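You operate a simulated robot arm through the tools that you are given. There is no shell and no other tool. Be economical: measure what you need, move in short steps, check, and stop when the job is done.

You run a simulated robot arm. Do the job below in one go: nothing can be reset, and whatever is moved stays where it is left.

## Task
Index the round flange to 2 and clamp it there.
Fine: free the blue clamp lever, draw the green pull knob out, turn, push it in again, clamp.

It is judged by the outcome, as a careful person would: the job done as asked, and still so three seconds after it is handed in. It fails if anything else is knocked over, pushed out of place, dropped, spilled or broken.

## Robot
A 6-joint arm with a two-finger parallel gripper, fixed in place. Base frame: the origin is at the foot of the arm, x ahead of it, y to its left, z up; the work surface is at about z = 1.4. Lengths are in cm, angles in rad, forces in N, time in s.
With the tool pointing down near the work surface it reaches from about 14 to 58 cm from the base axis. Its first joint turns from -1.152 to 1.152 rad. Payload 2.1 kg.
The tool frame sits at the grasp point between the pads (the TCP): z along the fingers, y along the line on which they close. The tips reach 3 cm beyond it. The gripper opens to 9.4 cm. The fingers are 2.8 cm wide and 1 cm thick; the gripper's body (5 by 9.6 cm) begins 5.5 cm behind the TCP.
Orientation is that of the tool frame in the base frame, as a unit quaternion [w, x, y, z]. With the fingers straight down and closing along the base's y, the tool's x points along the base's -x, its y along +y and its z along -z.

## Interface
- The arm moves only by the tool send_rows. Its arguments are lists of equal length, an entry for each row: "rotation": the turn, a rotation vector about the base's x, y, z in units of 5 degrees (1.0 is 5 degrees), a list of three; "delta_pos": the shift along the base's x, y, z in units of 50 mm (1.0 is 50 mm), a list of three; "gripper": the closure, from 0 (fully open) to 1 (shut). In form: {"rotation": [[rx, ry, rz], ...], "delta_pos": [[tx, ty, tz], ...], "gripper": [gripper, ...]}. A call has 1 to 10 rows; each row shifts and turns the commanded pose from where the row before left it. A call with a number of a shift or a turn outside -1 to 1 is refused whole. Each row takes 0.2 s and may step no farther than 5 cm and 0.15 rad from the row before; otherwise, or with a gripper value out of range, the whole call is refused. A pose out of reach is approached as far as the arm can. The call stops where the force on the tool passes 60 N (or 10 N more than at its start, if that is more) or the arm is blocked; 0.2 s more then pass. Each finger travels about 7.2 cm/s and halts on what it meets, pressing with about 24 N; the grip force reading is that of the motor and also rises with nothing between the fingers. The clock runs only during rows and for 0.2 s after the last one: add rows that do not move to give the fingers time. The reply holds the time, the measured pose of the TCP, the force on the tool along the base axes, the opening and the grip force, in the units named above and with some noise, and new pictures: "views" is both (left out), scene, wrist or none.
- Cameras (640 x 400 px; columns grow to the right, rows downward): "scene" is fixed at [6.71, -36.49, 49.24]; the picture's right is [0.75, -0.66, 0.00], its down [-0.32, -0.36, -0.87] and it looks along [0.58, 0.66, -0.48] (base axes); focal length 349 px, centre (320, 200). "wrist" rides on the gripper at [-3.7, 0, -5.8] in the tool frame; the picture's right is [0.00, -1.00, 0.00], its down [0.97, 0.00, -0.24] and it looks along [0.24, 0.00, 0.97] (tool axes); focal length 218 px, centre (320, 200). There is no depth. A picture from a camera that has moved, and an enlarged one, comes with that camera's place and axes in the base frame and with its lens. The place of the scene camera against the robot may be out by one fixed shift of up to 1.2 cm in any direction.
- close_up(camera, box): a new picture of the part [left, top, right, bottom] of that camera's present view, enlarged. The clock stands still meanwhile.
- sign_off(): hands the job in; it is judged then, once.

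Go step by step. Nothing tells you positions but the pictures and the camera data: compare them with the known pose of the tool, close in by small moves and look again before you grip or let go. The budget is 120 turns and 150 pictures, counting those below and the enlarged ones. Unless the task says otherwise, let go and move clear before handing in, and close with one line.

The tools are called as a command line: name --argument value ..., lists and objects as JSON in quotes. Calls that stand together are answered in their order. send_rows: Moves the arm, as the interface text tells. Its arguments: {"type":"object","properties":{"rotation":{"type":"array"},"delta_pos":{"type":"array"},"gripper":{"type":"array"},"views":{"type":"string","enum":["both","scene","wrist","none"]}},"required":["rotation","delta_pos","gripper"]} The other tools are called the same way: close_up (camera, box) takes an enlarged picture of a part of a camera's view; sign_off () hands the job in.

At the start:

```text
clock: 0.0
tcp_pos: [35.88, 6.05, 32.94]
ee_rot: [0.001, 0.0, 1.0, 0.001]
ft_force: [-0.5, 0.0, -0.9]
finger_gap: 9.42
grip_force: 0.2
```

scene: 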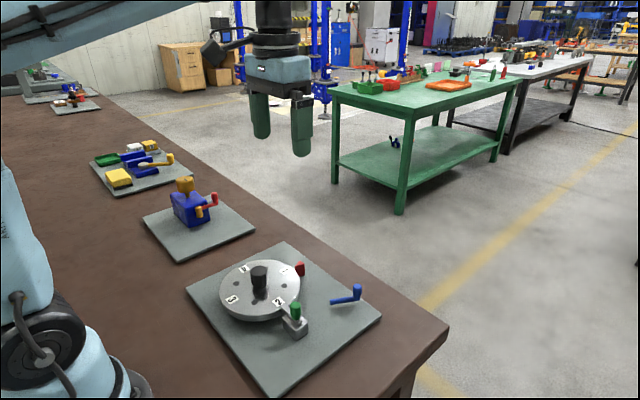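
wrist: 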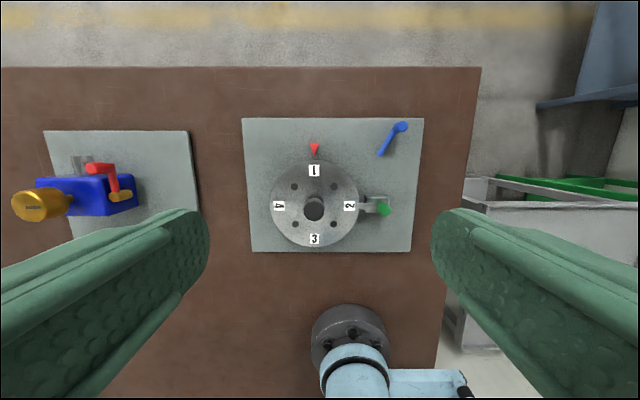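

I see the flange fixture with index numbers 1–4, with 1 at the red pointer now, a green knob on a bracket on the right, and a blue lever beyond it. I'll look closer first.

close_up --camera "wrist" --box '[230, 110, 430, 260]'

close_up --camera "scene" --box '[180, 230, 390, 390]'

```text
2.67 times, centred on (330, 185) of wrist
camera zoom: at [39.61, 5.96, 38.74], right [0.0, -1.0, 0.0], down [-0.97, 0.0, 0.24], along [-0.24, 0.0, -0.97], focal length 582 px, centre (293, 240)
```

zoom: 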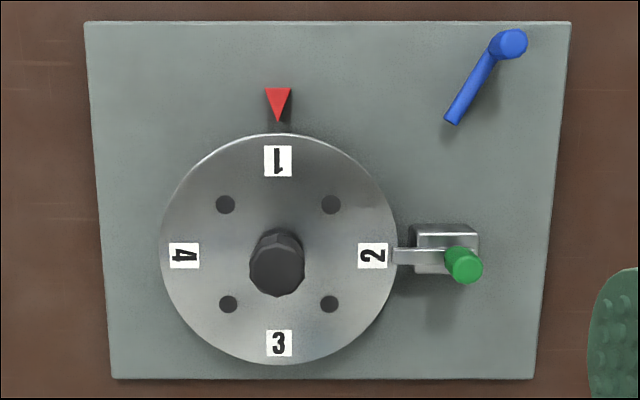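

```text
2.50 times, centred on (285, 310) of scene
camera zoom: at [6.71, -36.49, 49.24], right [0.75, -0.66, 0.0], down [-0.32, -0.36, -0.87], along [0.58, 0.66, -0.48], focal length 872 px, centre (408, -75)
```

zoom: 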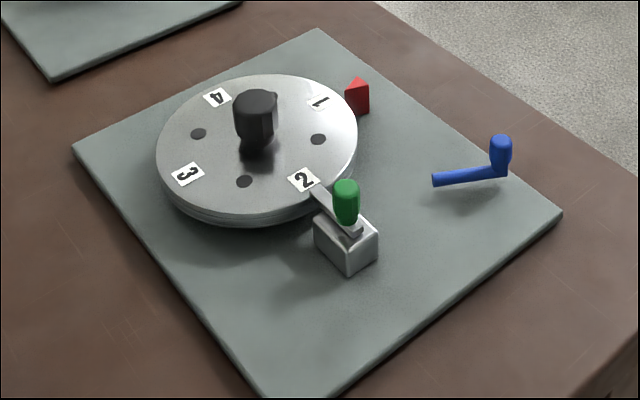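

The lever's knob is near (42.4,-5.7,6.5), the green knob near (30.9,-3.4,8.5), and the hub near (30.6,6.8), about 9 high. I'll move above the lever for a closer look.

send_rows --rotation '[[0, 0, 0], [0, 0, 0], [0, 0, 0], [0, 0, 0], [0, 0, 0]]' --delta_pos '[[0.2, -0.5, -0.4], [0.2, -0.5, -0.5], [0.2, -0.5, -0.5], [0.2, -0.5, -0.5], [0, -0.4, -0.5]]' --gripper '[0, 0, 0, 0, 0]'

close_up --camera "scene" --box '[300, 270, 380, 320]'

```text
clock: 1.2
tcp_pos: [39.82, -5.97, 20.92]
ee_rot: [0.001, 0.0, 1.0, 0.0]
ft_force: [0.0, 0.2, -0.7]
finger_gap: 9.4
grip_force: 0.1
camera wrist: at [43.63, -6.09, 26.66], right [0.0, -1.0, 0.0], down [-0.97, 0.0, 0.24], along [-0.24, 0.0, -0.97], focal length 218 px, centre (320, 200)
```

scene: 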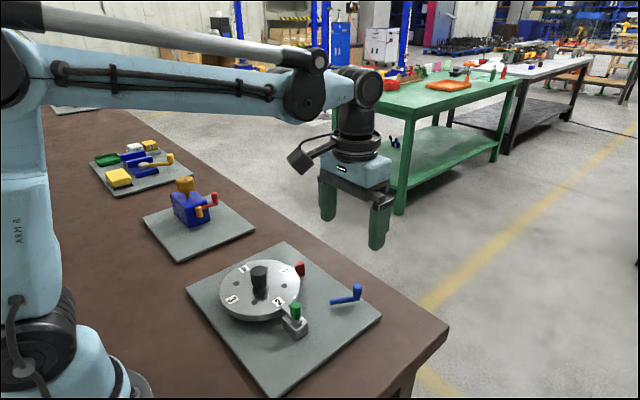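
wrist: 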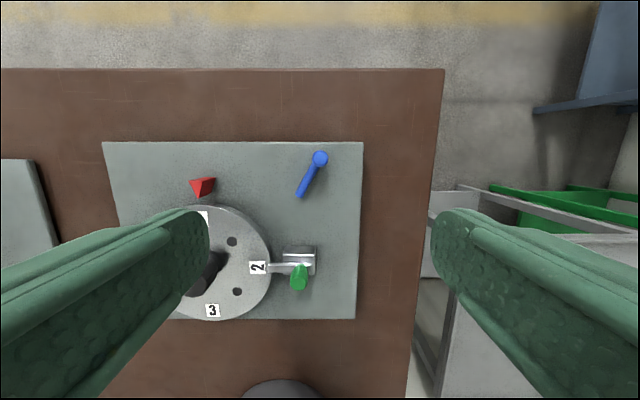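

```text
8.00 times, centred on (340, 295) of scene
camera zoom: at [6.71, -36.49, 49.24], right [0.75, -0.66, 0.0], down [-0.32, -0.36, -0.87], along [0.58, 0.66, -0.48], focal length 2792 px, centre (160, -560)
```

zoom: 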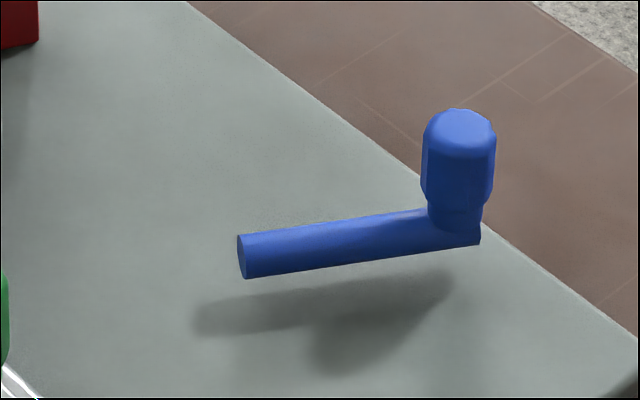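

The lever is a crank with an upright knob at about (42.5,-5.9). I'll descend with the fingers straddling the knob and stay clear of its arm.

send_rows --rotation '[[0, 0, 0], [0, 0, 0], [0, 0, 0], [0, 0, 0]]' --delta_pos '[[0.53, 0, -0.4], [0, 0, -0.8], [0, 0, -0.5], [0, 0, -0.4]]' --gripper '[0.55, 0.55, 0.55, 0.55]'

close_up --camera "scene" --box '[300, 250, 412, 320]'

```text
clock: 2.2
tcp_pos: [42.51, -6.12, 10.5]
ee_rot: [0.0, 0.0, 1.0, 0.001]
ft_force: [-0.6, 0.0, -0.3]
finger_gap: 4.24
grip_force: 0.0
camera wrist: at [46.31, -6.12, 16.23], right [0.0, -1.0, 0.0], down [-0.97, 0.0, 0.24], along [-0.24, 0.0, -0.97], focal length 218 px, centre (320, 200)
```

scene: 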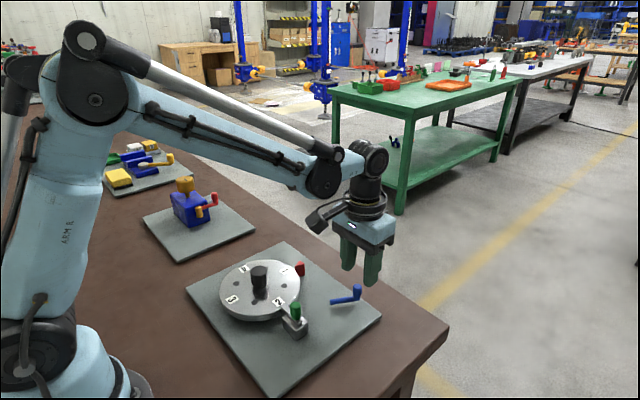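
wrist: 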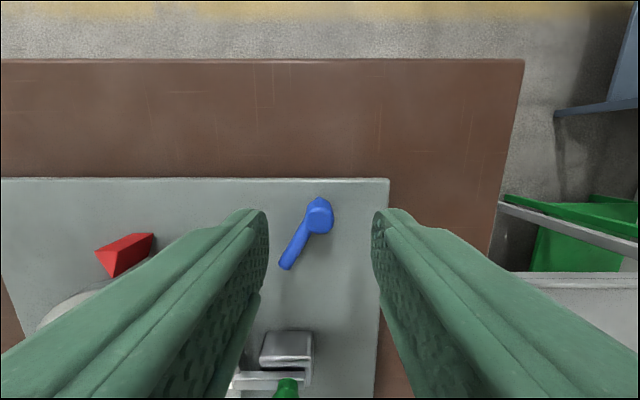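

```text
5.71 times, centred on (356, 285) of scene
camera zoom: at [6.71, -36.49, 49.24], right [0.75, -0.66, 0.0], down [-0.32, -0.36, -0.87], along [0.58, 0.66, -0.48], focal length 1994 px, centre (114, -286)
```

zoom: 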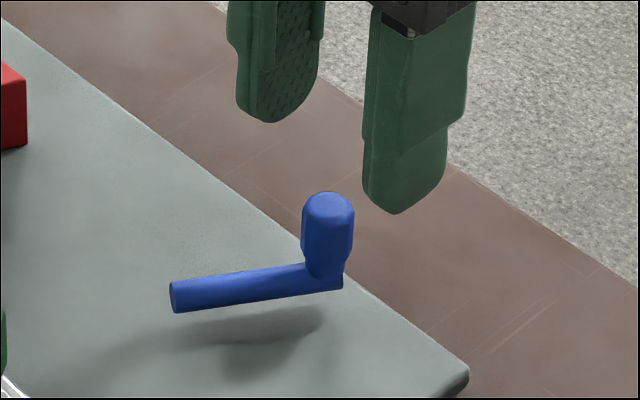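

Refining the knob position with an enlarged wrist view.

close_up --camera "wrist" --box '[260, 180, 388, 280]'

```text
4.00 times, centred on (324, 230) of wrist
camera zoom: at [46.31, -6.12, 16.23], right [0.0, -1.0, 0.0], down [-0.97, 0.0, 0.24], along [-0.24, 0.0, -0.97], focal length 873 px, centre (304, 80)
```

zoom: 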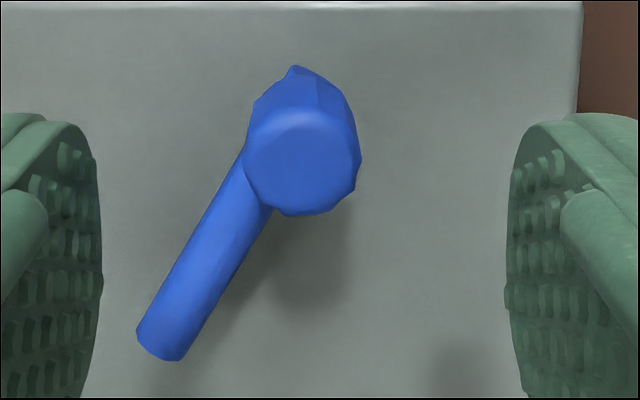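

The knob is centred at about (42.8,-6.1). I'll lower to z≈8 and close on it.

send_rows --rotation '[[0, 0, 0], [0, 0, 0], [0, 0, 0], [0, 0, 0], [0, 0, 0]]' --delta_pos '[[0.06, 0, -0.25], [0, 0, -0.25], [0, 0, 0], [0, 0, 0], [0, 0, 0]]' --gripper '[0.55, 0.55, 0.9, 0.95, 0.95]'

close_up --camera "scene" --box '[300, 250, 412, 320]'

```text
clock: 3.4
tcp_pos: [42.76, -6.11, 7.92]
ee_rot: [0.001, 0.001, 1.0, 0.0]
ft_force: [-0.4, -0.6, -1.4]
finger_gap: 1.56
grip_force: 44.9
camera wrist: at [46.62, -6.08, 13.68], right [0.0, -1.0, 0.0], down [-0.97, 0.0, 0.24], along [-0.24, 0.0, -0.97], focal length 218 px, centre (320, 200)
```

scene: 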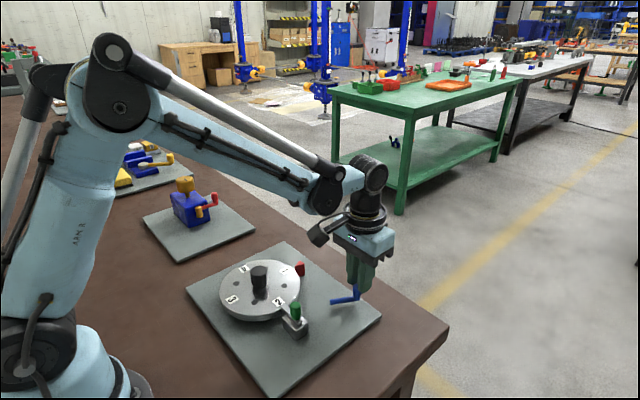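
wrist: 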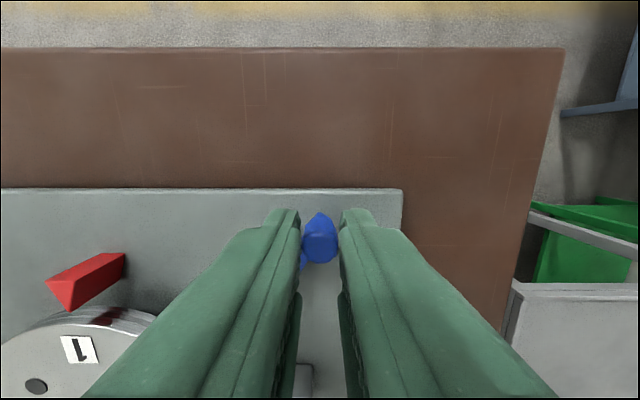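

```text
5.71 times, centred on (356, 285) of scene
camera zoom: at [6.71, -36.49, 49.24], right [0.75, -0.66, 0.0], down [-0.32, -0.36, -0.87], along [0.58, 0.66, -0.48], focal length 1994 px, centre (114, -286)
```

zoom: 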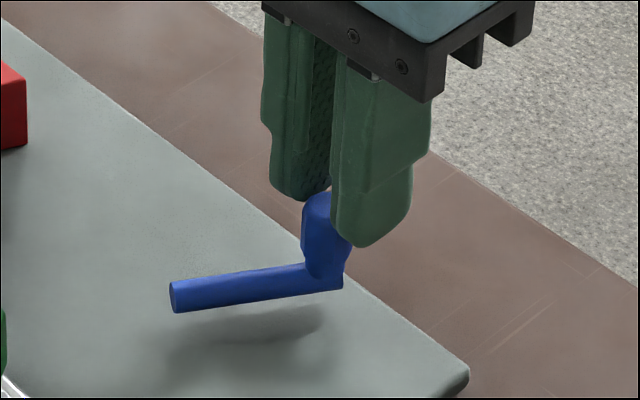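

Gripped. I'll test the lever with a small tangential nudge, counter-clockwise first.

send_rows --rotation '[[0, 0, 0], [0, 0, 0]]' --delta_pos '[[0.047, 0.088, 0], [0.035, 0.092, 0]]' --gripper '[0.95, 0.95]' --views "none"

close_up --camera "scene" --box '[300, 250, 412, 320]'

```text
clock: 4.0
tcp_pos: [42.95, -5.79, 7.89]
ee_rot: [-0.004, 0.006, 1.0, -0.01]
ft_force: [-31.1, -48.0, -15.9]
finger_gap: 1.53
grip_force: 44.8
```

```text
5.71 times, centred on (356, 285) of scene
camera zoom: at [6.71, -36.5, 49.24], right [0.75, -0.66, 0.0], down [-0.32, -0.36, -0.87], along [0.58, 0.66, -0.48], focal length 1994 px, centre (114, -286)
```

zoom: 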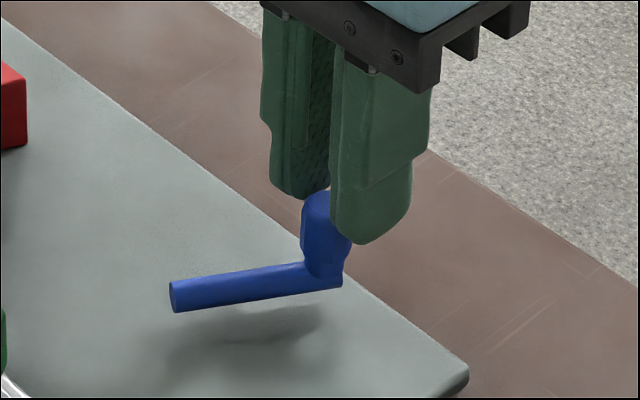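

It is firmly stopped in that direction, so I'll go back and try clockwise.

send_rows --rotation '[[0, 0, 0], [0, 0, 0], [0, 0, 0]]' --delta_pos '[[-0.082, -0.18, 0], [-0.047, -0.088, 0], [-0.055, -0.08, 0]]' --gripper '[0.95, 0.95, 0.95]' --views "none"

close_up --camera "scene" --box '[300, 250, 412, 320]'

```text
clock: 4.8
tcp_pos: [42.34, -6.74, 8.05]
ee_rot: [0.002, -0.001, 1.0, 0.002]
ft_force: [2.4, 4.2, -4.7]
finger_gap: 1.52
grip_force: 45.6
```

```text
5.71 times, centred on (356, 285) of scene
camera zoom: at [6.72, -36.49, 49.24], right [0.75, -0.66, 0.0], down [-0.32, -0.36, -0.87], along [0.58, 0.66, -0.48], focal length 1994 px, centre (114, -286)
```

zoom: 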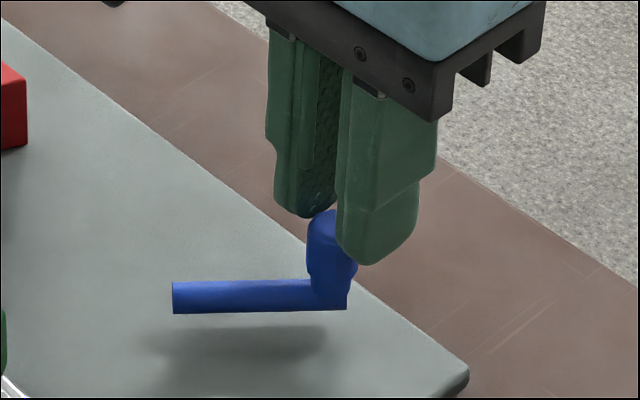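

It turns freely clockwise, pivoting at the plain end. I'll continue along the arc.

send_rows --rotation '[[0, 0, 0], [0, 0, 0], [0, 0, 0], [0, 0, 0]]' --delta_pos '[[-0.11, -0.126, 0], [-0.13, -0.1, 0], [-0.144, -0.076, 0], [-0.154, -0.05, 0]]' --gripper '[0.95, 0.95, 0.95, 0.95]' --views "none"

close_up --camera "scene" --box '[300, 250, 412, 320]'

```text
clock: 5.8
tcp_pos: [39.58, -8.44, 7.9]
ee_rot: [0.003, -0.001, 1.0, 0.003]
ft_force: [7.5, 16.5, 2.1]
finger_gap: 1.54
grip_force: 45.3
```

```text
5.71 times, centred on (356, 285) of scene
camera zoom: at [6.71, -36.49, 49.24], right [0.75, -0.66, 0.0], down [-0.32, -0.36, -0.87], along [0.58, 0.66, -0.48], focal length 1994 px, centre (114, -286)
```

zoom: 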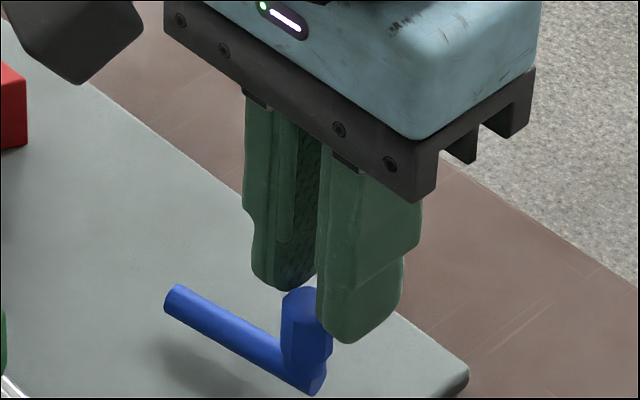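

It is still turning, so I'll continue.

send_rows --rotation '[[0, 0, 0], [0, 0, 0], [0, 0, 0]]' --delta_pos '[[-0.15, 0.01, 0], [-0.15, 0.025, 0], [-0.15, 0.05, 0]]' --gripper '[0.95, 0.95, 0.95]' --views "none"

close_up --camera "scene" --box '[300, 250, 412, 320]'

```text
clock: 6.6
tcp_pos: [37.22, -8.5, 8.04]
ee_rot: [0.002, 0.002, 1.0, -0.003]
ft_force: [13.3, -20.6, -2.7]
finger_gap: 1.55
grip_force: 33.2
```

```text
5.71 times, centred on (356, 285) of scene
camera zoom: at [6.71, -36.5, 49.24], right [0.75, -0.66, 0.0], down [-0.32, -0.36, -0.87], along [0.58, 0.66, -0.48], focal length 1994 px, centre (114, -286)
```

zoom: 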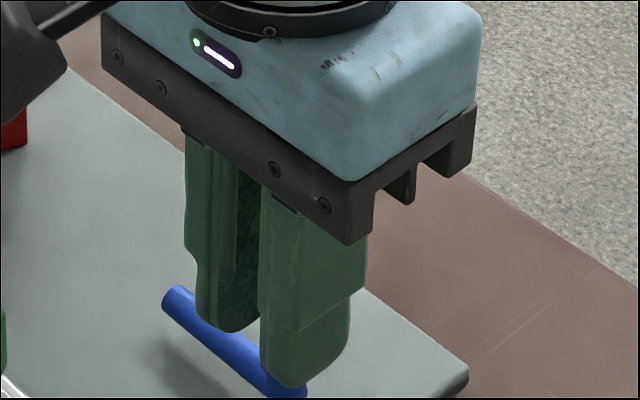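

The fingers may have slid along the knob, so I'll check the wrist view.

close_up --camera "wrist" --box '[240, 160, 400, 260]'

```text
4.00 times, centred on (320, 210) of wrist
camera zoom: at [41.06, -8.52, 13.7], right [0.0, -1.0, 0.01], down [-0.97, 0.01, 0.24], along [-0.24, -0.01, -0.97], focal length 873 px, centre (320, 160)
```

zoom: 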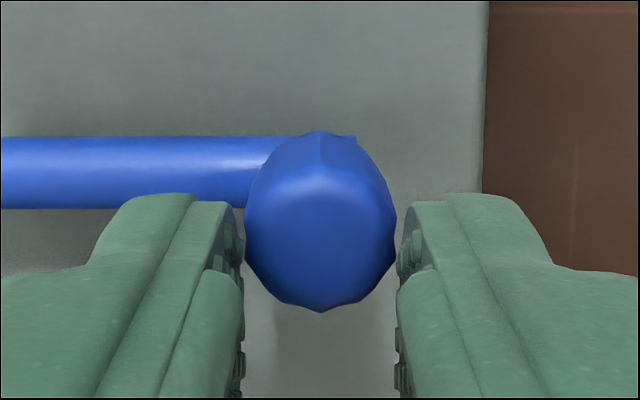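

The lever now lies along -y and the knob has slid to the finger edge, possibly at its stop. I'll regrip centred and push a bit further to verify.

send_rows --rotation '[[0, 0, 0], [0, 0, 0], [0, 0, 0], [0, 0, 0], [0, 0, 0], [0, 0, 0], [0, 0, 0]]' --delta_pos '[[0, 0, 0], [0.27, 0, 0], [0, 0, 0], [0, 0, 0], [0, 0, 0], [-0.08, 0, 0], [-0.08, 0.0, 0]]' --gripper '[0.7, 0.7, 0.95, 0.95, 0.95, 0.95, 0.95]' --views "wrist"

close_up --camera "scene" --box '[300, 250, 412, 320]'

```text
clock: 8.2
tcp_pos: [37.99, -8.27, 8.02]
ee_rot: [0.002, -0.001, 1.0, -0.004]
ft_force: [10.7, -25.9, 1.7]
finger_gap: 1.93
grip_force: 13.1
camera wrist: at [41.72, -8.35, 13.75], right [0.0, -1.0, 0.01], down [-0.97, 0.0, 0.24], along [-0.24, -0.01, -0.97], focal length 218 px, centre (320, 200)
```

wrist: 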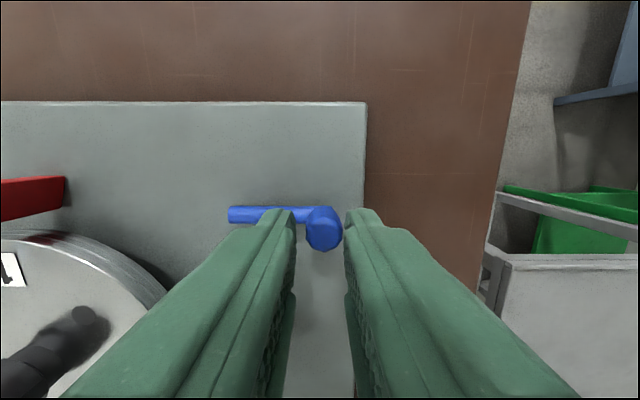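

```text
5.71 times, centred on (356, 285) of scene
camera zoom: at [6.71, -36.49, 49.25], right [0.75, -0.66, 0.0], down [-0.32, -0.36, -0.87], along [0.58, 0.66, -0.48], focal length 1994 px, centre (114, -286)
```

zoom: 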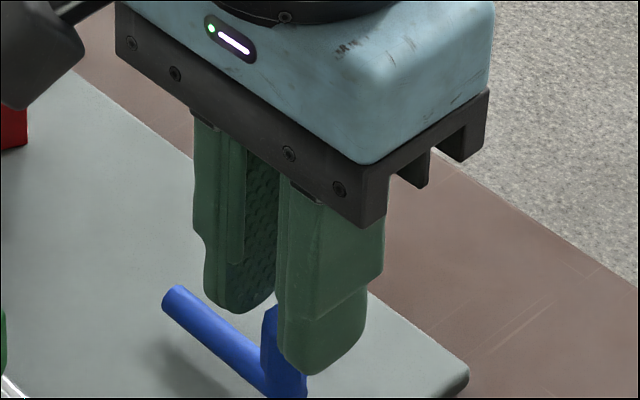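

The lever is at its far stop, so it should be free. I'll release, rise, and go over to the green knob.

send_rows --rotation '[[0, 0, 0], [0, 0, 0], [0, 0, 0], [0, 0, 0], [0, 0, 0]]' --delta_pos '[[0, 0, 0], [0, 0, 0.6], [0, 0, 0.8], [-0.8, 0.5, 0], [-0.7, 0.45, 0]]' --gripper '[0.5, 0.5, 0.5, 0.5, 0.5]'

close_up --camera "scene" --box '[230, 250, 390, 350]'

close_up --camera "wrist" --box '[240, 140, 400, 240]'

```text
clock: 9.4
tcp_pos: [30.1, -3.39, 15.03]
ee_rot: [0.001, 0.0, 1.0, 0.0]
ft_force: [0.2, 0.6, 0.8]
finger_gap: 4.72
grip_force: 0.0
camera wrist: at [33.99, -3.42, 20.76], right [0.0, -1.0, 0.0], down [-0.97, 0.0, 0.24], along [-0.24, 0.0, -0.97], focal length 218 px, centre (320, 200)
```

scene: 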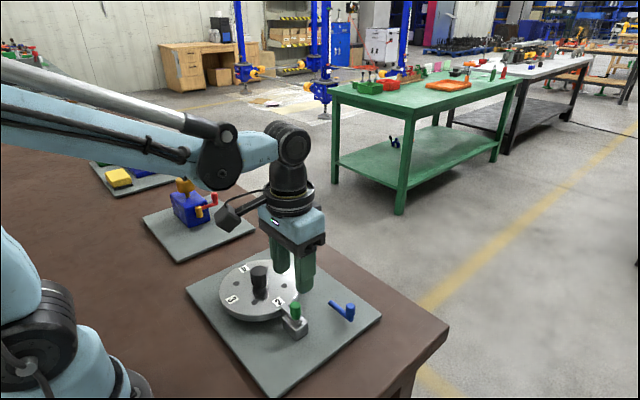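
wrist: 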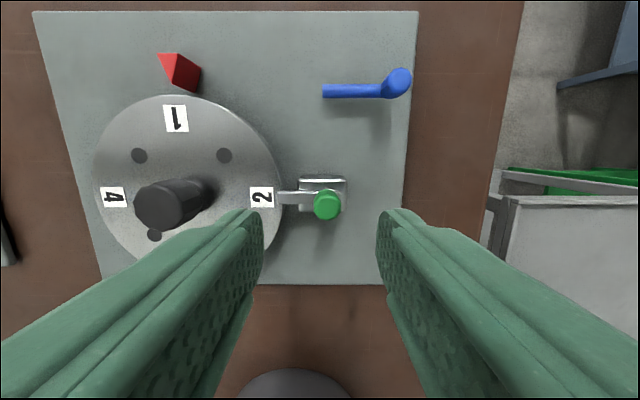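

```text
4.00 times, centred on (310, 300) of scene
camera zoom: at [6.72, -36.5, 49.24], right [0.75, -0.66, 0.0], down [-0.32, -0.36, -0.87], along [0.58, 0.66, -0.48], focal length 1396 px, centre (360, -200)
```

zoom: 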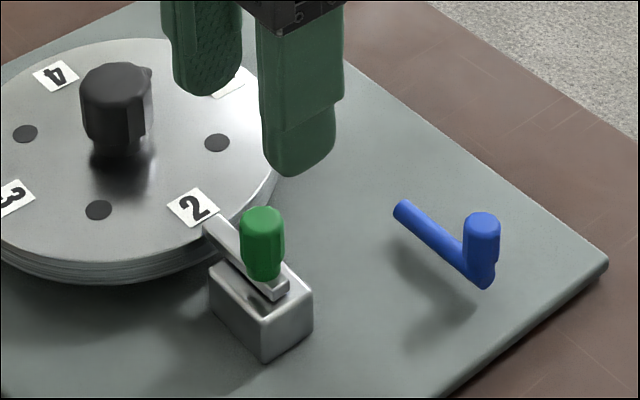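

```text
4.00 times, centred on (320, 190) of wrist
camera zoom: at [33.99, -3.42, 20.76], right [0.0, -1.0, 0.0], down [-0.97, 0.0, 0.24], along [-0.24, 0.0, -0.97], focal length 873 px, centre (320, 240)
```

zoom: 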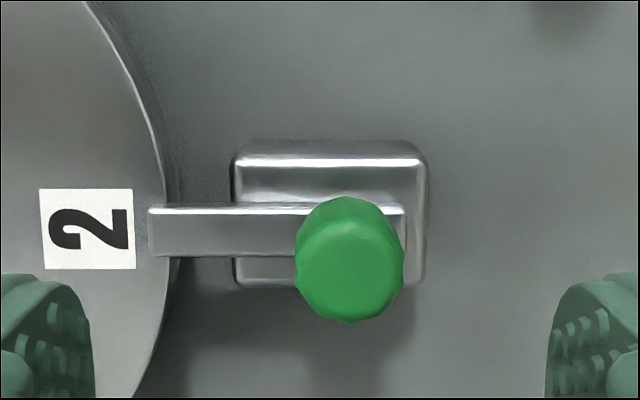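

The green knob is at about (30.5,-3.85), with its base on the bar at z≈5.5 and its top around 8.5. I'll descend and grip it.

send_rows --rotation '[[0, 0, 0], [0, 0, 0], [0, 0, 0], [0, 0, 0], [0, 0, 0], [0, 0, 0]]' --delta_pos '[[0.08, -0.09, -0.4], [0, 0, -0.4], [0, 0, -0.34], [0, 0, 0], [0, 0, 0], [0, 0, 0]]' --gripper '[0.55, 0.55, 0.55, 0.8, 0.95, 0.95]'

close_up --camera "scene" --box '[230, 250, 390, 350]'

```text
clock: 10.8
tcp_pos: [30.71, -3.88, 9.19]
ee_rot: [0.001, 0.0, 1.0, 0.001]
ft_force: [0.0, -0.1, -10.1]
finger_gap: 1.76
grip_force: 44.9
camera wrist: at [34.47, -3.9, 14.98], right [0.0, -1.0, 0.0], down [-0.97, 0.0, 0.24], along [-0.24, 0.0, -0.97], focal length 218 px, centre (320, 200)
```

scene: 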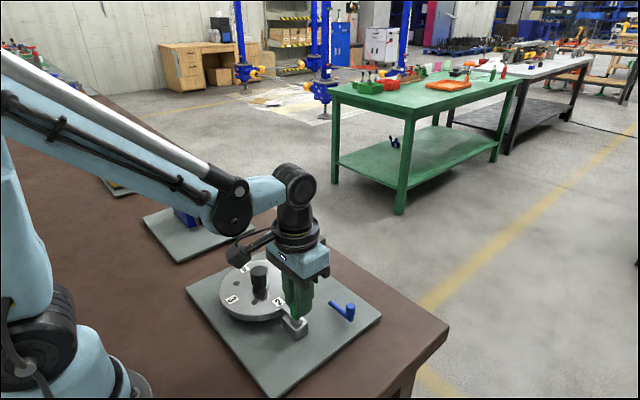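
wrist: 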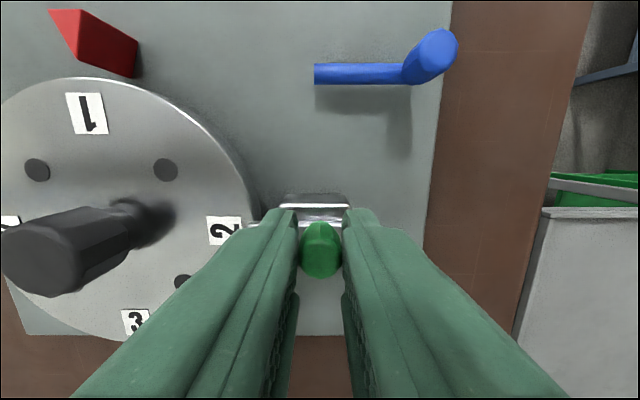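

```text
4.00 times, centred on (310, 300) of scene
camera zoom: at [6.72, -36.49, 49.24], right [0.75, -0.66, 0.0], down [-0.32, -0.36, -0.87], along [0.58, 0.66, -0.48], focal length 1396 px, centre (360, -200)
```

zoom: 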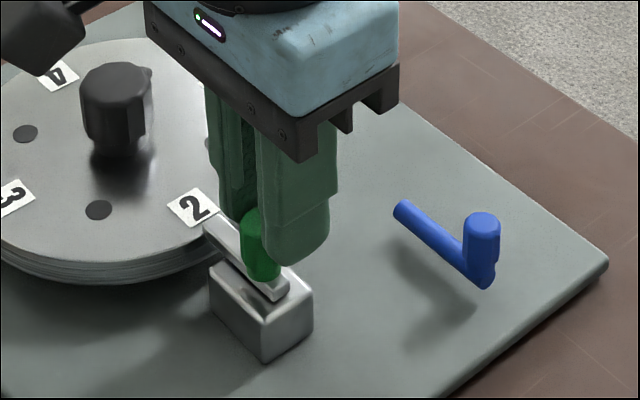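

Gripped. Now I'll pull radially outward (-y) in small steps.

send_rows --rotation '[[0, 0, 0], [0, 0, 0], [0, 0, 0]]' --delta_pos '[[0, -0.1, 0.02], [0, -0.1, 0], [0, -0.1, 0]]' --gripper '[0.95, 0.95, 0.95]' --views "none"

close_up --camera "scene" --box '[230, 250, 390, 350]'

```text
clock: 11.6
tcp_pos: [30.68, -5.29, 9.34]
ee_rot: [-0.001, 0.0, 1.0, 0.001]
ft_force: [-8.8, 0.9, -36.9]
finger_gap: 1.72
grip_force: 44.6
```

```text
4.00 times, centred on (310, 300) of scene
camera zoom: at [6.72, -36.49, 49.24], right [0.75, -0.66, 0.0], down [-0.32, -0.36, -0.87], along [0.58, 0.66, -0.48], focal length 1396 px, centre (360, -200)
```

zoom: 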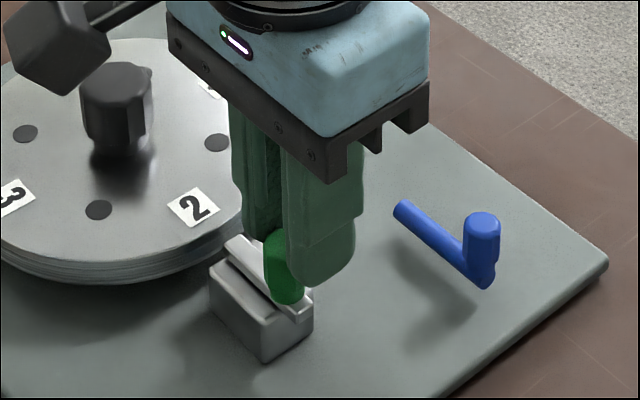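

The plunger slides out. I'll pull on to its stop.

send_rows --rotation '[[0, 0, 0], [0, 0, 0], [0, 0, 0]]' --delta_pos '[[0, -0.1, -0.02], [0, -0.1, 0], [0, -0.1, 0]]' --gripper '[0.95, 0.95, 0.95]' --views "none"

close_up --camera "scene" --box '[230, 250, 390, 350]'

```text
clock: 12.4
tcp_pos: [30.65, -5.82, 9.34]
ee_rot: [-0.002, -0.004, 1.0, 0.014]
ft_force: [-2.1, 4.6, 4.3]
finger_gap: 1.78
grip_force: 44.7
stopped in row 3: the force on the tool passed its limit (the readings are from after the stop); the commanded pose is now the measured one
```

```text
4.00 times, centred on (310, 300) of scene
camera zoom: at [6.71, -36.5, 49.25], right [0.75, -0.66, 0.0], down [-0.32, -0.36, -0.87], along [0.58, 0.66, -0.48], focal length 1396 px, centre (360, -200)
```

zoom: 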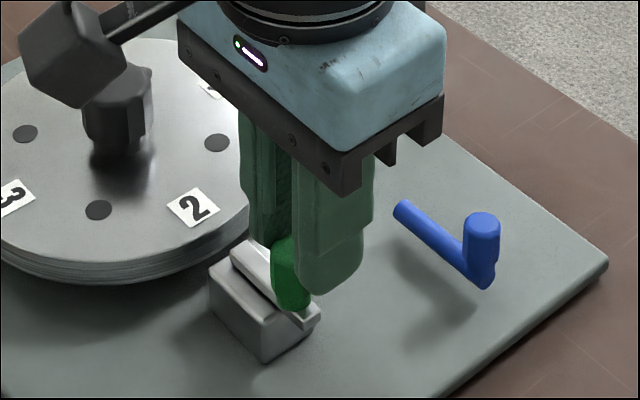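

The plunger is at its outer stop. I'll release, rise and go above the hub, then check that it stays out.

send_rows --rotation '[[0, 0, 0], [0, 0, 0], [0, 0, 0], [0, 0, 0], [0, 0, 0], [0, 0, 0]]' --delta_pos '[[0, 0, 0], [0, 0, 0.7], [0, 0, 0.8], [0, 0.9, 0.3], [0, 0.9, 0], [0, 0.7, 0]]' --gripper '[0.6, 0.6, 0.4, 0.3, 0.3, 0.3]'

close_up --camera "scene" --box '[210, 240, 370, 340]'

close_up --camera "wrist" --box '[220, 120, 420, 245]'

```text
clock: 13.8
tcp_pos: [30.73, 6.59, 18.52]
ee_rot: [-0.001, -0.003, 1.0, 0.014]
ft_force: [0.2, -1.1, -0.2]
finger_gap: 6.57
grip_force: 0.1
camera wrist: at [34.61, 6.42, 24.11], right [0.01, -1.0, -0.03], down [-0.97, -0.01, 0.24], along [-0.24, 0.02, -0.97], focal length 218 px, centre (320, 200)
```

scene: 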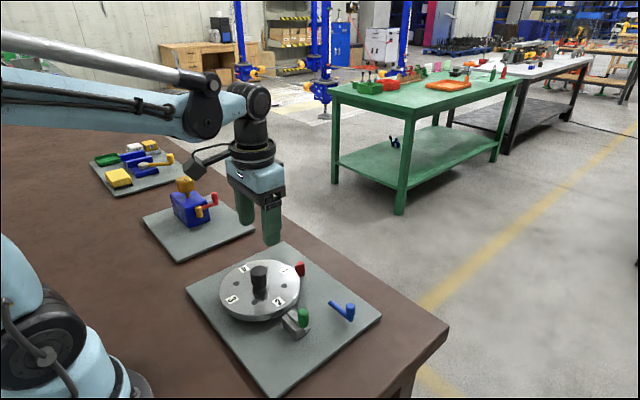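
wrist: 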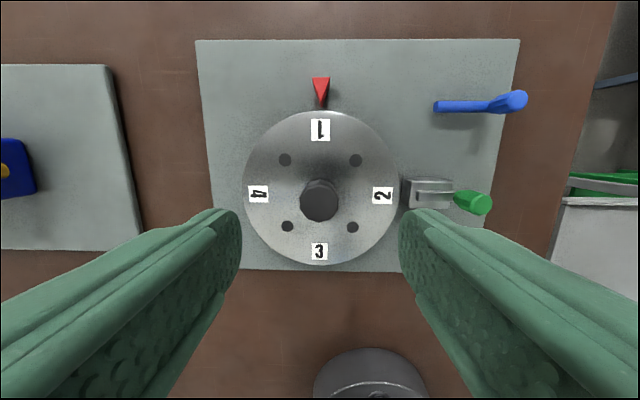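

```text
4.00 times, centred on (290, 290) of scene
camera zoom: at [6.71, -36.5, 49.24], right [0.75, -0.66, 0.0], down [-0.32, -0.36, -0.87], along [0.58, 0.66, -0.48], focal length 1396 px, centre (440, -160)
```

zoom: 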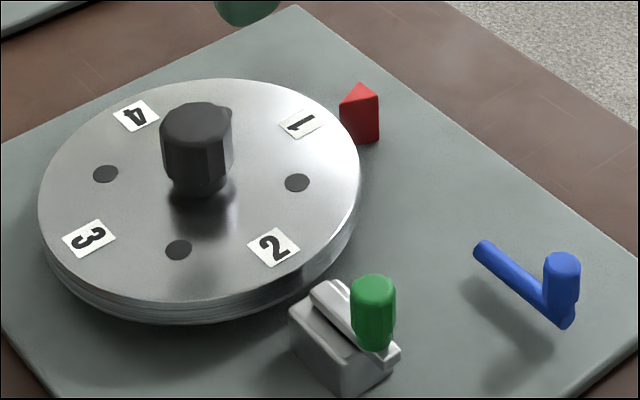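

```text
3.20 times, centred on (320, 182) of wrist
camera zoom: at [34.61, 6.42, 24.11], right [0.01, -1.0, -0.03], down [-0.97, -0.01, 0.24], along [-0.24, 0.02, -0.97], focal length 698 px, centre (320, 256)
```

zoom: 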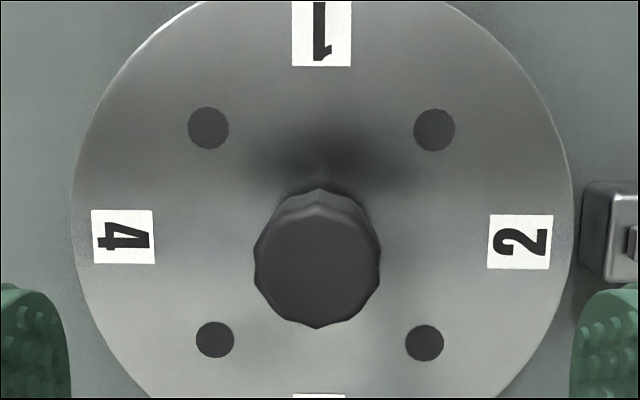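

The plunger stays out, and the hub axis is at about (30.6, 6.75). I'll level the tool, pre-rotate -45°, and check.

send_rows --rotation '[[-0.32, 0, 0], [0, 0, -1], [0, 0, -1], [0, 0, -1], [0, 0, -1], [0, 0, -1], [0, 0, -1], [0, 0, -1], [0, 0, -1], [0, 0, -1]]' --delta_pos '[[-0.02, 0.03, 0], [0, 0, -0.1], [0, 0, -0.1], [0, 0, -0.1], [0, 0, -0.1], [0, 0, -0.1], [0, 0, 0], [0, 0, 0], [0, 0, 0], [0, 0, 0]]' --gripper '[0.4, 0.4, 0.4, 0.4, 0.4, 0.4, 0.4, 0.4, 0.4, 0.4]'

```text
clock: 16.0
tcp_pos: [30.61, 6.81, 15.63]
ee_rot: [-0.001, 0.38, 0.925, 0.0]
ft_force: [-1.1, -0.1, -0.4]
finger_gap: 5.63
grip_force: 0.1
camera wrist: at [33.37, 4.03, 21.51], right [-0.7, -0.71, 0.0], down [-0.69, 0.68, 0.24], along [-0.17, 0.17, -0.97], focal length 218 px, centre (320, 200)
```

scene: 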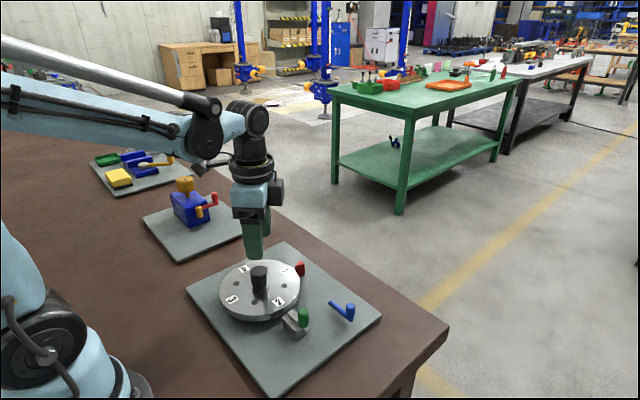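
wrist: 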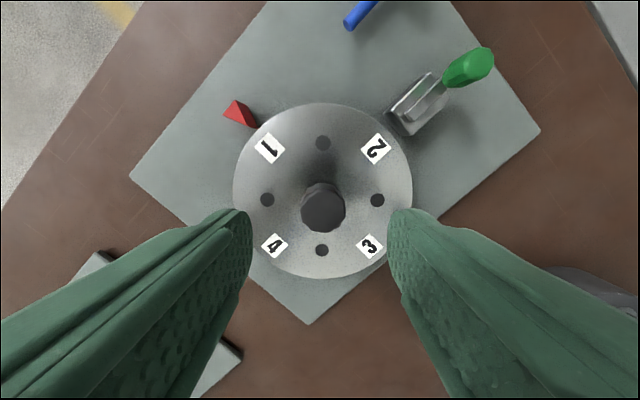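

I'll descend on the hub and grip.

send_rows --rotation '[[0, 0, 0], [0, 0, 0], [0, 0, 0], [0, 0, 0], [0, 0, 0], [0, 0, 0]]' --delta_pos '[[0.01, -0.05, -0.4], [0, 0, -0.5], [0, 0, -0.38], [0, 0, 0], [0, 0, 0], [0, 0, 0]]' --gripper '[0.4, 0.4, 0.4, 0.7, 0.9, 0.9]'

close_up --camera "scene" --box '[210, 240, 370, 340]'

```text
clock: 17.4
tcp_pos: [30.67, 6.43, 9.44]
ee_rot: [-0.001, 0.379, 0.925, -0.001]
ft_force: [-6.5, -8.8, -11.5]
finger_gap: 3.06
grip_force: 45.0
camera wrist: at [33.39, 3.75, 15.08], right [-0.7, -0.71, 0.0], down [-0.69, 0.68, 0.24], along [-0.18, 0.17, -0.97], focal length 218 px, centre (320, 200)
```

scene: 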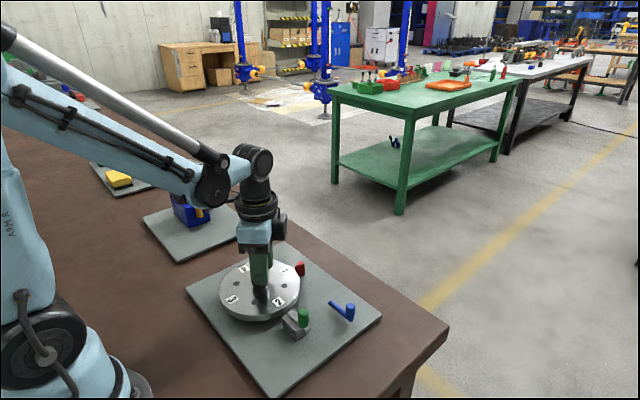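
wrist: 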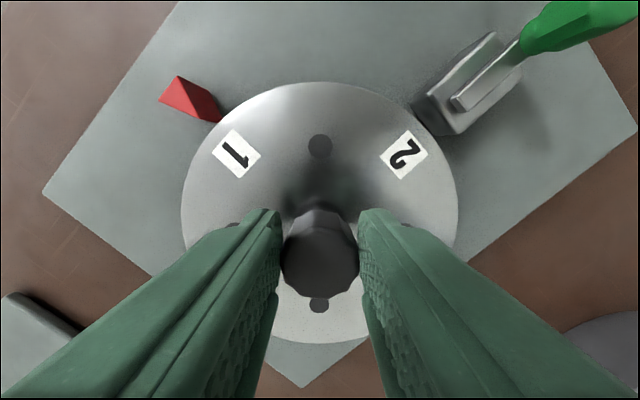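

```text
4.00 times, centred on (290, 290) of scene
camera zoom: at [6.72, -36.49, 49.24], right [0.75, -0.66, 0.0], down [-0.32, -0.36, -0.87], along [0.58, 0.66, -0.48], focal length 1396 px, centre (440, -160)
```

zoom: 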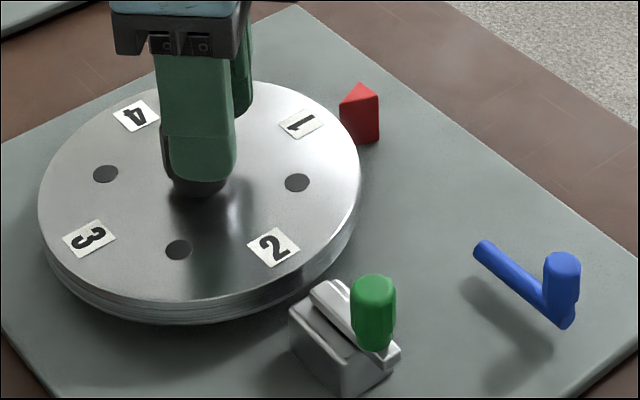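

Gripped, with a gap of 3.06. I'll test with a +10° turn.

send_rows --rotation '[[0, 0, 1], [0, 0, 1], [0, 0, 0]]' --delta_pos '[[0, 0, 0], [0, 0, 0], [0, 0, 0]]' --gripper '[0.9, 0.9, 0.9]' --views "wrist"

close_up --camera "scene" --box '[210, 240, 370, 340]'

```text
clock: 18.2
tcp_pos: [30.62, 6.6, 9.32]
ee_rot: [0.0, 0.296, 0.955, 0.001]
ft_force: [7.7, 1.2, -30.3]
finger_gap: 3.06
grip_force: 45.4
camera wrist: at [33.87, 4.34, 15.09], right [-0.57, -0.82, 0.0], down [-0.8, 0.55, 0.24], along [-0.2, 0.14, -0.97], focal length 218 px, centre (320, 200)
```

wrist: 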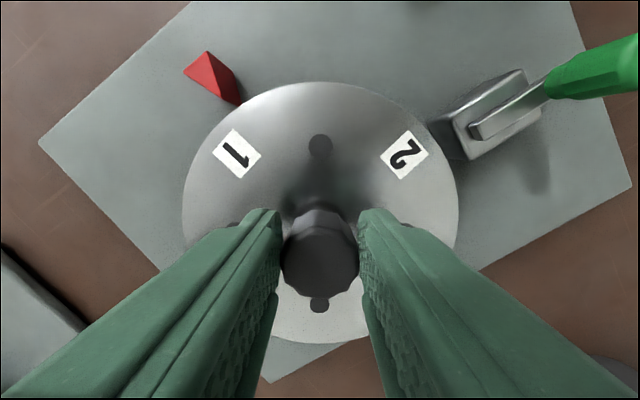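

```text
4.00 times, centred on (290, 290) of scene
camera zoom: at [6.73, -36.49, 49.24], right [0.75, -0.66, 0.0], down [-0.32, -0.36, -0.87], along [0.58, 0.66, -0.48], focal length 1396 px, centre (440, -160)
```

zoom: 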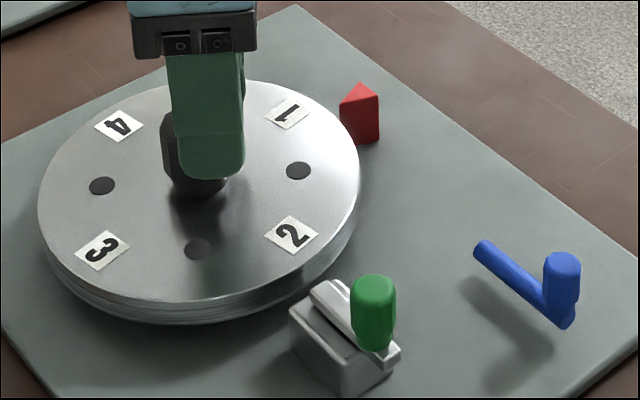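

The flange turns with the gripper, so I'll continue.

send_rows --rotation '[[0, 0, 1], [0, 0, 1], [0, 0, 1], [0, 0, 1], [0, 0, 1], [0, 0, 1], [0, 0, 1], [0, 0, 1], [0, 0, 0]]' --delta_pos '[[0, 0, 0.02], [0, 0, 0], [0, 0, 0], [0, 0, 0], [0, 0, 0], [0, 0, 0], [0, 0, 0], [0, 0, 0], [0, 0, 0]]' --gripper '[0.9, 0.9, 0.9, 0.9, 0.9, 0.9, 0.9, 0.9, 0.9]' --views "wrist"

```text
clock: 20.2
tcp_pos: [30.66, 7.02, 9.66]
ee_rot: [0.002, -0.049, 0.999, 0.01]
ft_force: [21.9, 51.9, -3.9]
finger_gap: 3.06
grip_force: 44.6
camera wrist: at [34.55, 7.2, 15.33], right [0.1, -0.99, -0.02], down [-0.97, -0.1, 0.23], along [-0.24, 0.0, -0.97], focal length 218 px, centre (320, 200)
```

wrist: 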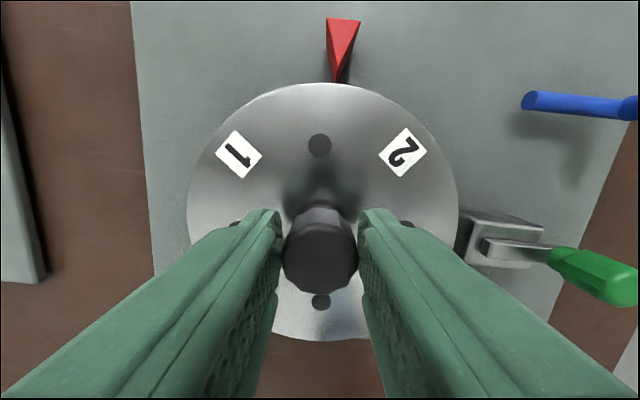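

The flange is halfway there, but side load is building up on the tool. I'll shift to relieve it, then continue.

send_rows --rotation '[[0, 0, 0], [0, 0, 0]]' --delta_pos '[[0.02, 0.06, 0], [0.01, 0.03, 0]]' --gripper '[0.9, 0.9]' --views "none"

```text
clock: 20.8
tcp_pos: [30.68, 6.98, 9.6]
ee_rot: [0.0, -0.047, 0.999, 0.003]
ft_force: [6.1, 23.1, 14.0]
finger_gap: 3.08
grip_force: 45.2
```

send_rows --rotation '[[0, 0, 0], [0, 0, 1], [0, 0, 1], [0, 0, 1], [0, 0, 0]]' --delta_pos '[[0.01, 0.04, -0.02], [0, 0, -0.01], [0, 0, 0], [0, 0, 0], [0, 0, 0]]' --gripper '[0.9, 0.9, 0.9, 0.9, 0.9]' --views "none"

```text
clock: 22.0
tcp_pos: [30.7, 7.33, 9.31]
ee_rot: [-0.004, -0.179, 0.984, 0.003]
ft_force: [-14.0, 18.7, 37.6]
finger_gap: 3.02
grip_force: 45.4
```

I'll relieve the load and continue.

send_rows --rotation '[[0, 0, 0], [0, 0, 1], [0, 0, 1], [0, 0, 0]]' --delta_pos '[[-0.025, 0.03, 0.04], [-0.01, 0, 0.02], [-0.01, 0, 0], [0, 0, 0]]' --gripper '[0.9, 0.9, 0.9, 0.9]' --views "wrist"

close_up --camera "scene" --box '[210, 240, 370, 340]'

```text
clock: 23.0
tcp_pos: [30.71, 7.27, 9.59]
ee_rot: [0.0, -0.263, 0.965, 0.001]
ft_force: [-0.5, 16.7, -38.0]
finger_gap: 3.1
grip_force: 45.5
camera wrist: at [33.95, 9.16, 15.4], right [0.51, -0.86, 0.0], down [-0.84, -0.49, 0.24], along [-0.21, -0.12, -0.97], focal length 218 px, centre (320, 200)
```

wrist: 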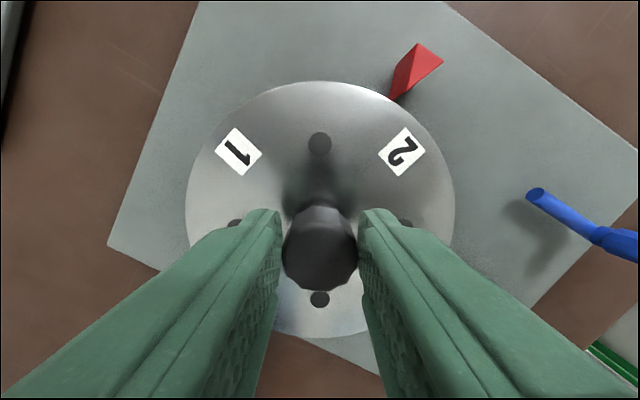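

```text
4.00 times, centred on (290, 290) of scene
camera zoom: at [6.73, -36.49, 49.24], right [0.75, -0.66, 0.0], down [-0.32, -0.36, -0.87], along [0.58, 0.66, -0.48], focal length 1396 px, centre (440, -160)
```

zoom: 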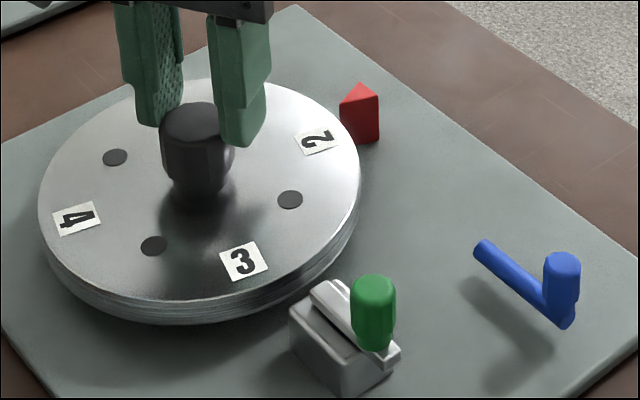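

It has turned about 75° with no slip, so about 15° remains.

send_rows --rotation '[[0, 0, 0], [0, 0, 1], [0, 0, 1], [0, 0, 1], [0, 0, 0]]' --delta_pos '[[0, 0.02, -0.04], [0, 0, 0], [0, 0, 0], [0, 0, 0], [0, 0, 0]]' --gripper '[0.9, 0.9, 0.9, 0.9, 0.9]' --views "wrist"

close_up --camera "scene" --box '[210, 240, 370, 340]'

```text
clock: 24.2
tcp_pos: [30.6, 7.52, 9.54]
ee_rot: [-0.002, -0.388, 0.922, 0.002]
ft_force: [-17.5, 18.8, 38.2]
finger_gap: 3.07
grip_force: 45.4
camera wrist: at [33.26, 10.06, 15.21], right [0.71, -0.7, 0.0], down [-0.68, -0.69, 0.24], along [-0.17, -0.17, -0.97], focal length 218 px, centre (320, 200)
```

wrist: 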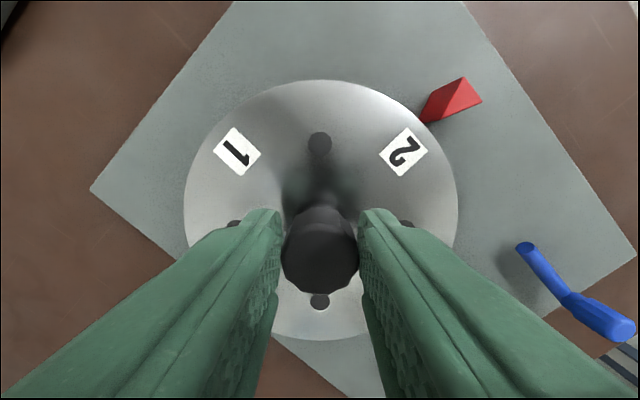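

```text
4.00 times, centred on (290, 290) of scene
camera zoom: at [6.7, -36.5, 49.24], right [0.75, -0.66, 0.0], down [-0.32, -0.36, -0.87], along [0.58, 0.66, -0.48], focal length 1396 px, centre (440, -160)
```

zoom: 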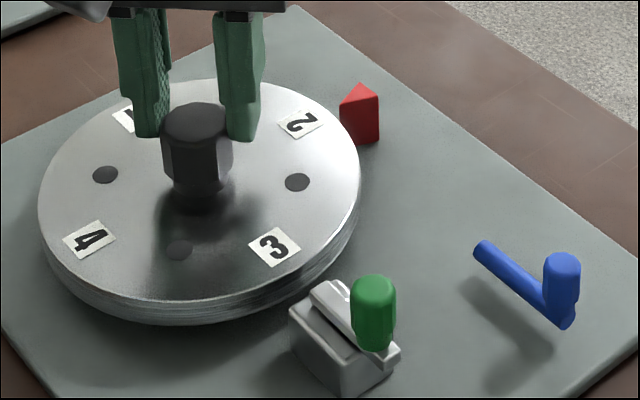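

It has turned 90° and the hole positions match the original ones exactly. I'll release the hub and check that it stays.

send_rows --rotation '[[0, 0, 0], [0, 0, 0], [0, 0, 0], [0, 0, 0], [0, 0, 0]]' --delta_pos '[[-0.02, 0.02, 0.04], [0, 0, 0], [0, 0, 0], [0, 0, 0.6], [0, 0, 0.8]]' --gripper '[0.9, 0.5, 0.4, 0.4, 0.4]' --views "wrist"

close_up --camera "scene" --box '[210, 240, 370, 340]'

```text
clock: 25.4
tcp_pos: [30.56, 7.47, 16.8]
ee_rot: [-0.001, -0.386, 0.923, -0.002]
ft_force: [0.0, -0.2, 0.5]
finger_gap: 5.6
grip_force: 0.0
camera wrist: at [33.25, 10.03, 22.43], right [0.71, -0.7, 0.0], down [-0.68, -0.69, 0.24], along [-0.17, -0.17, -0.97], focal length 218 px, centre (320, 200)
```

wrist: 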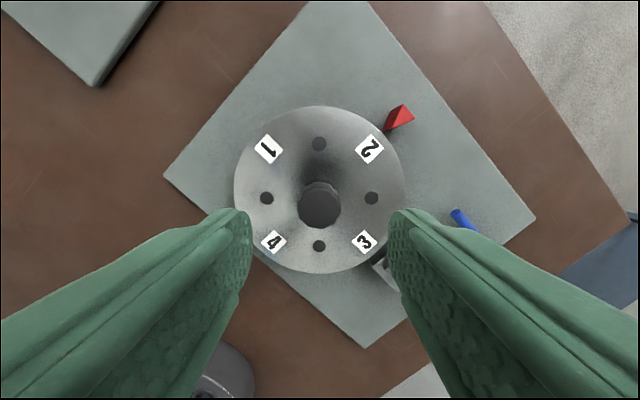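

```text
4.00 times, centred on (290, 290) of scene
camera zoom: at [6.71, -36.49, 49.24], right [0.75, -0.66, 0.0], down [-0.32, -0.36, -0.87], along [0.58, 0.66, -0.48], focal length 1396 px, centre (440, -160)
```

zoom: 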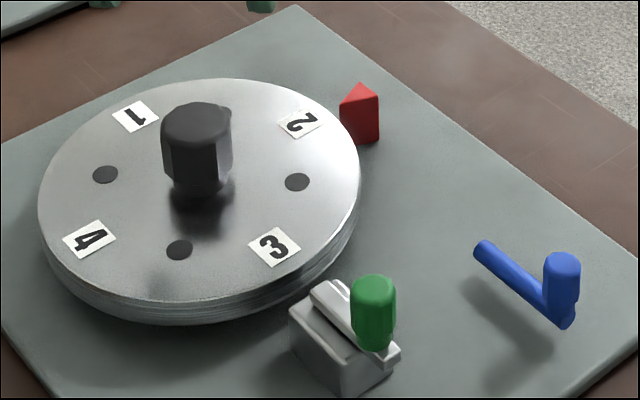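

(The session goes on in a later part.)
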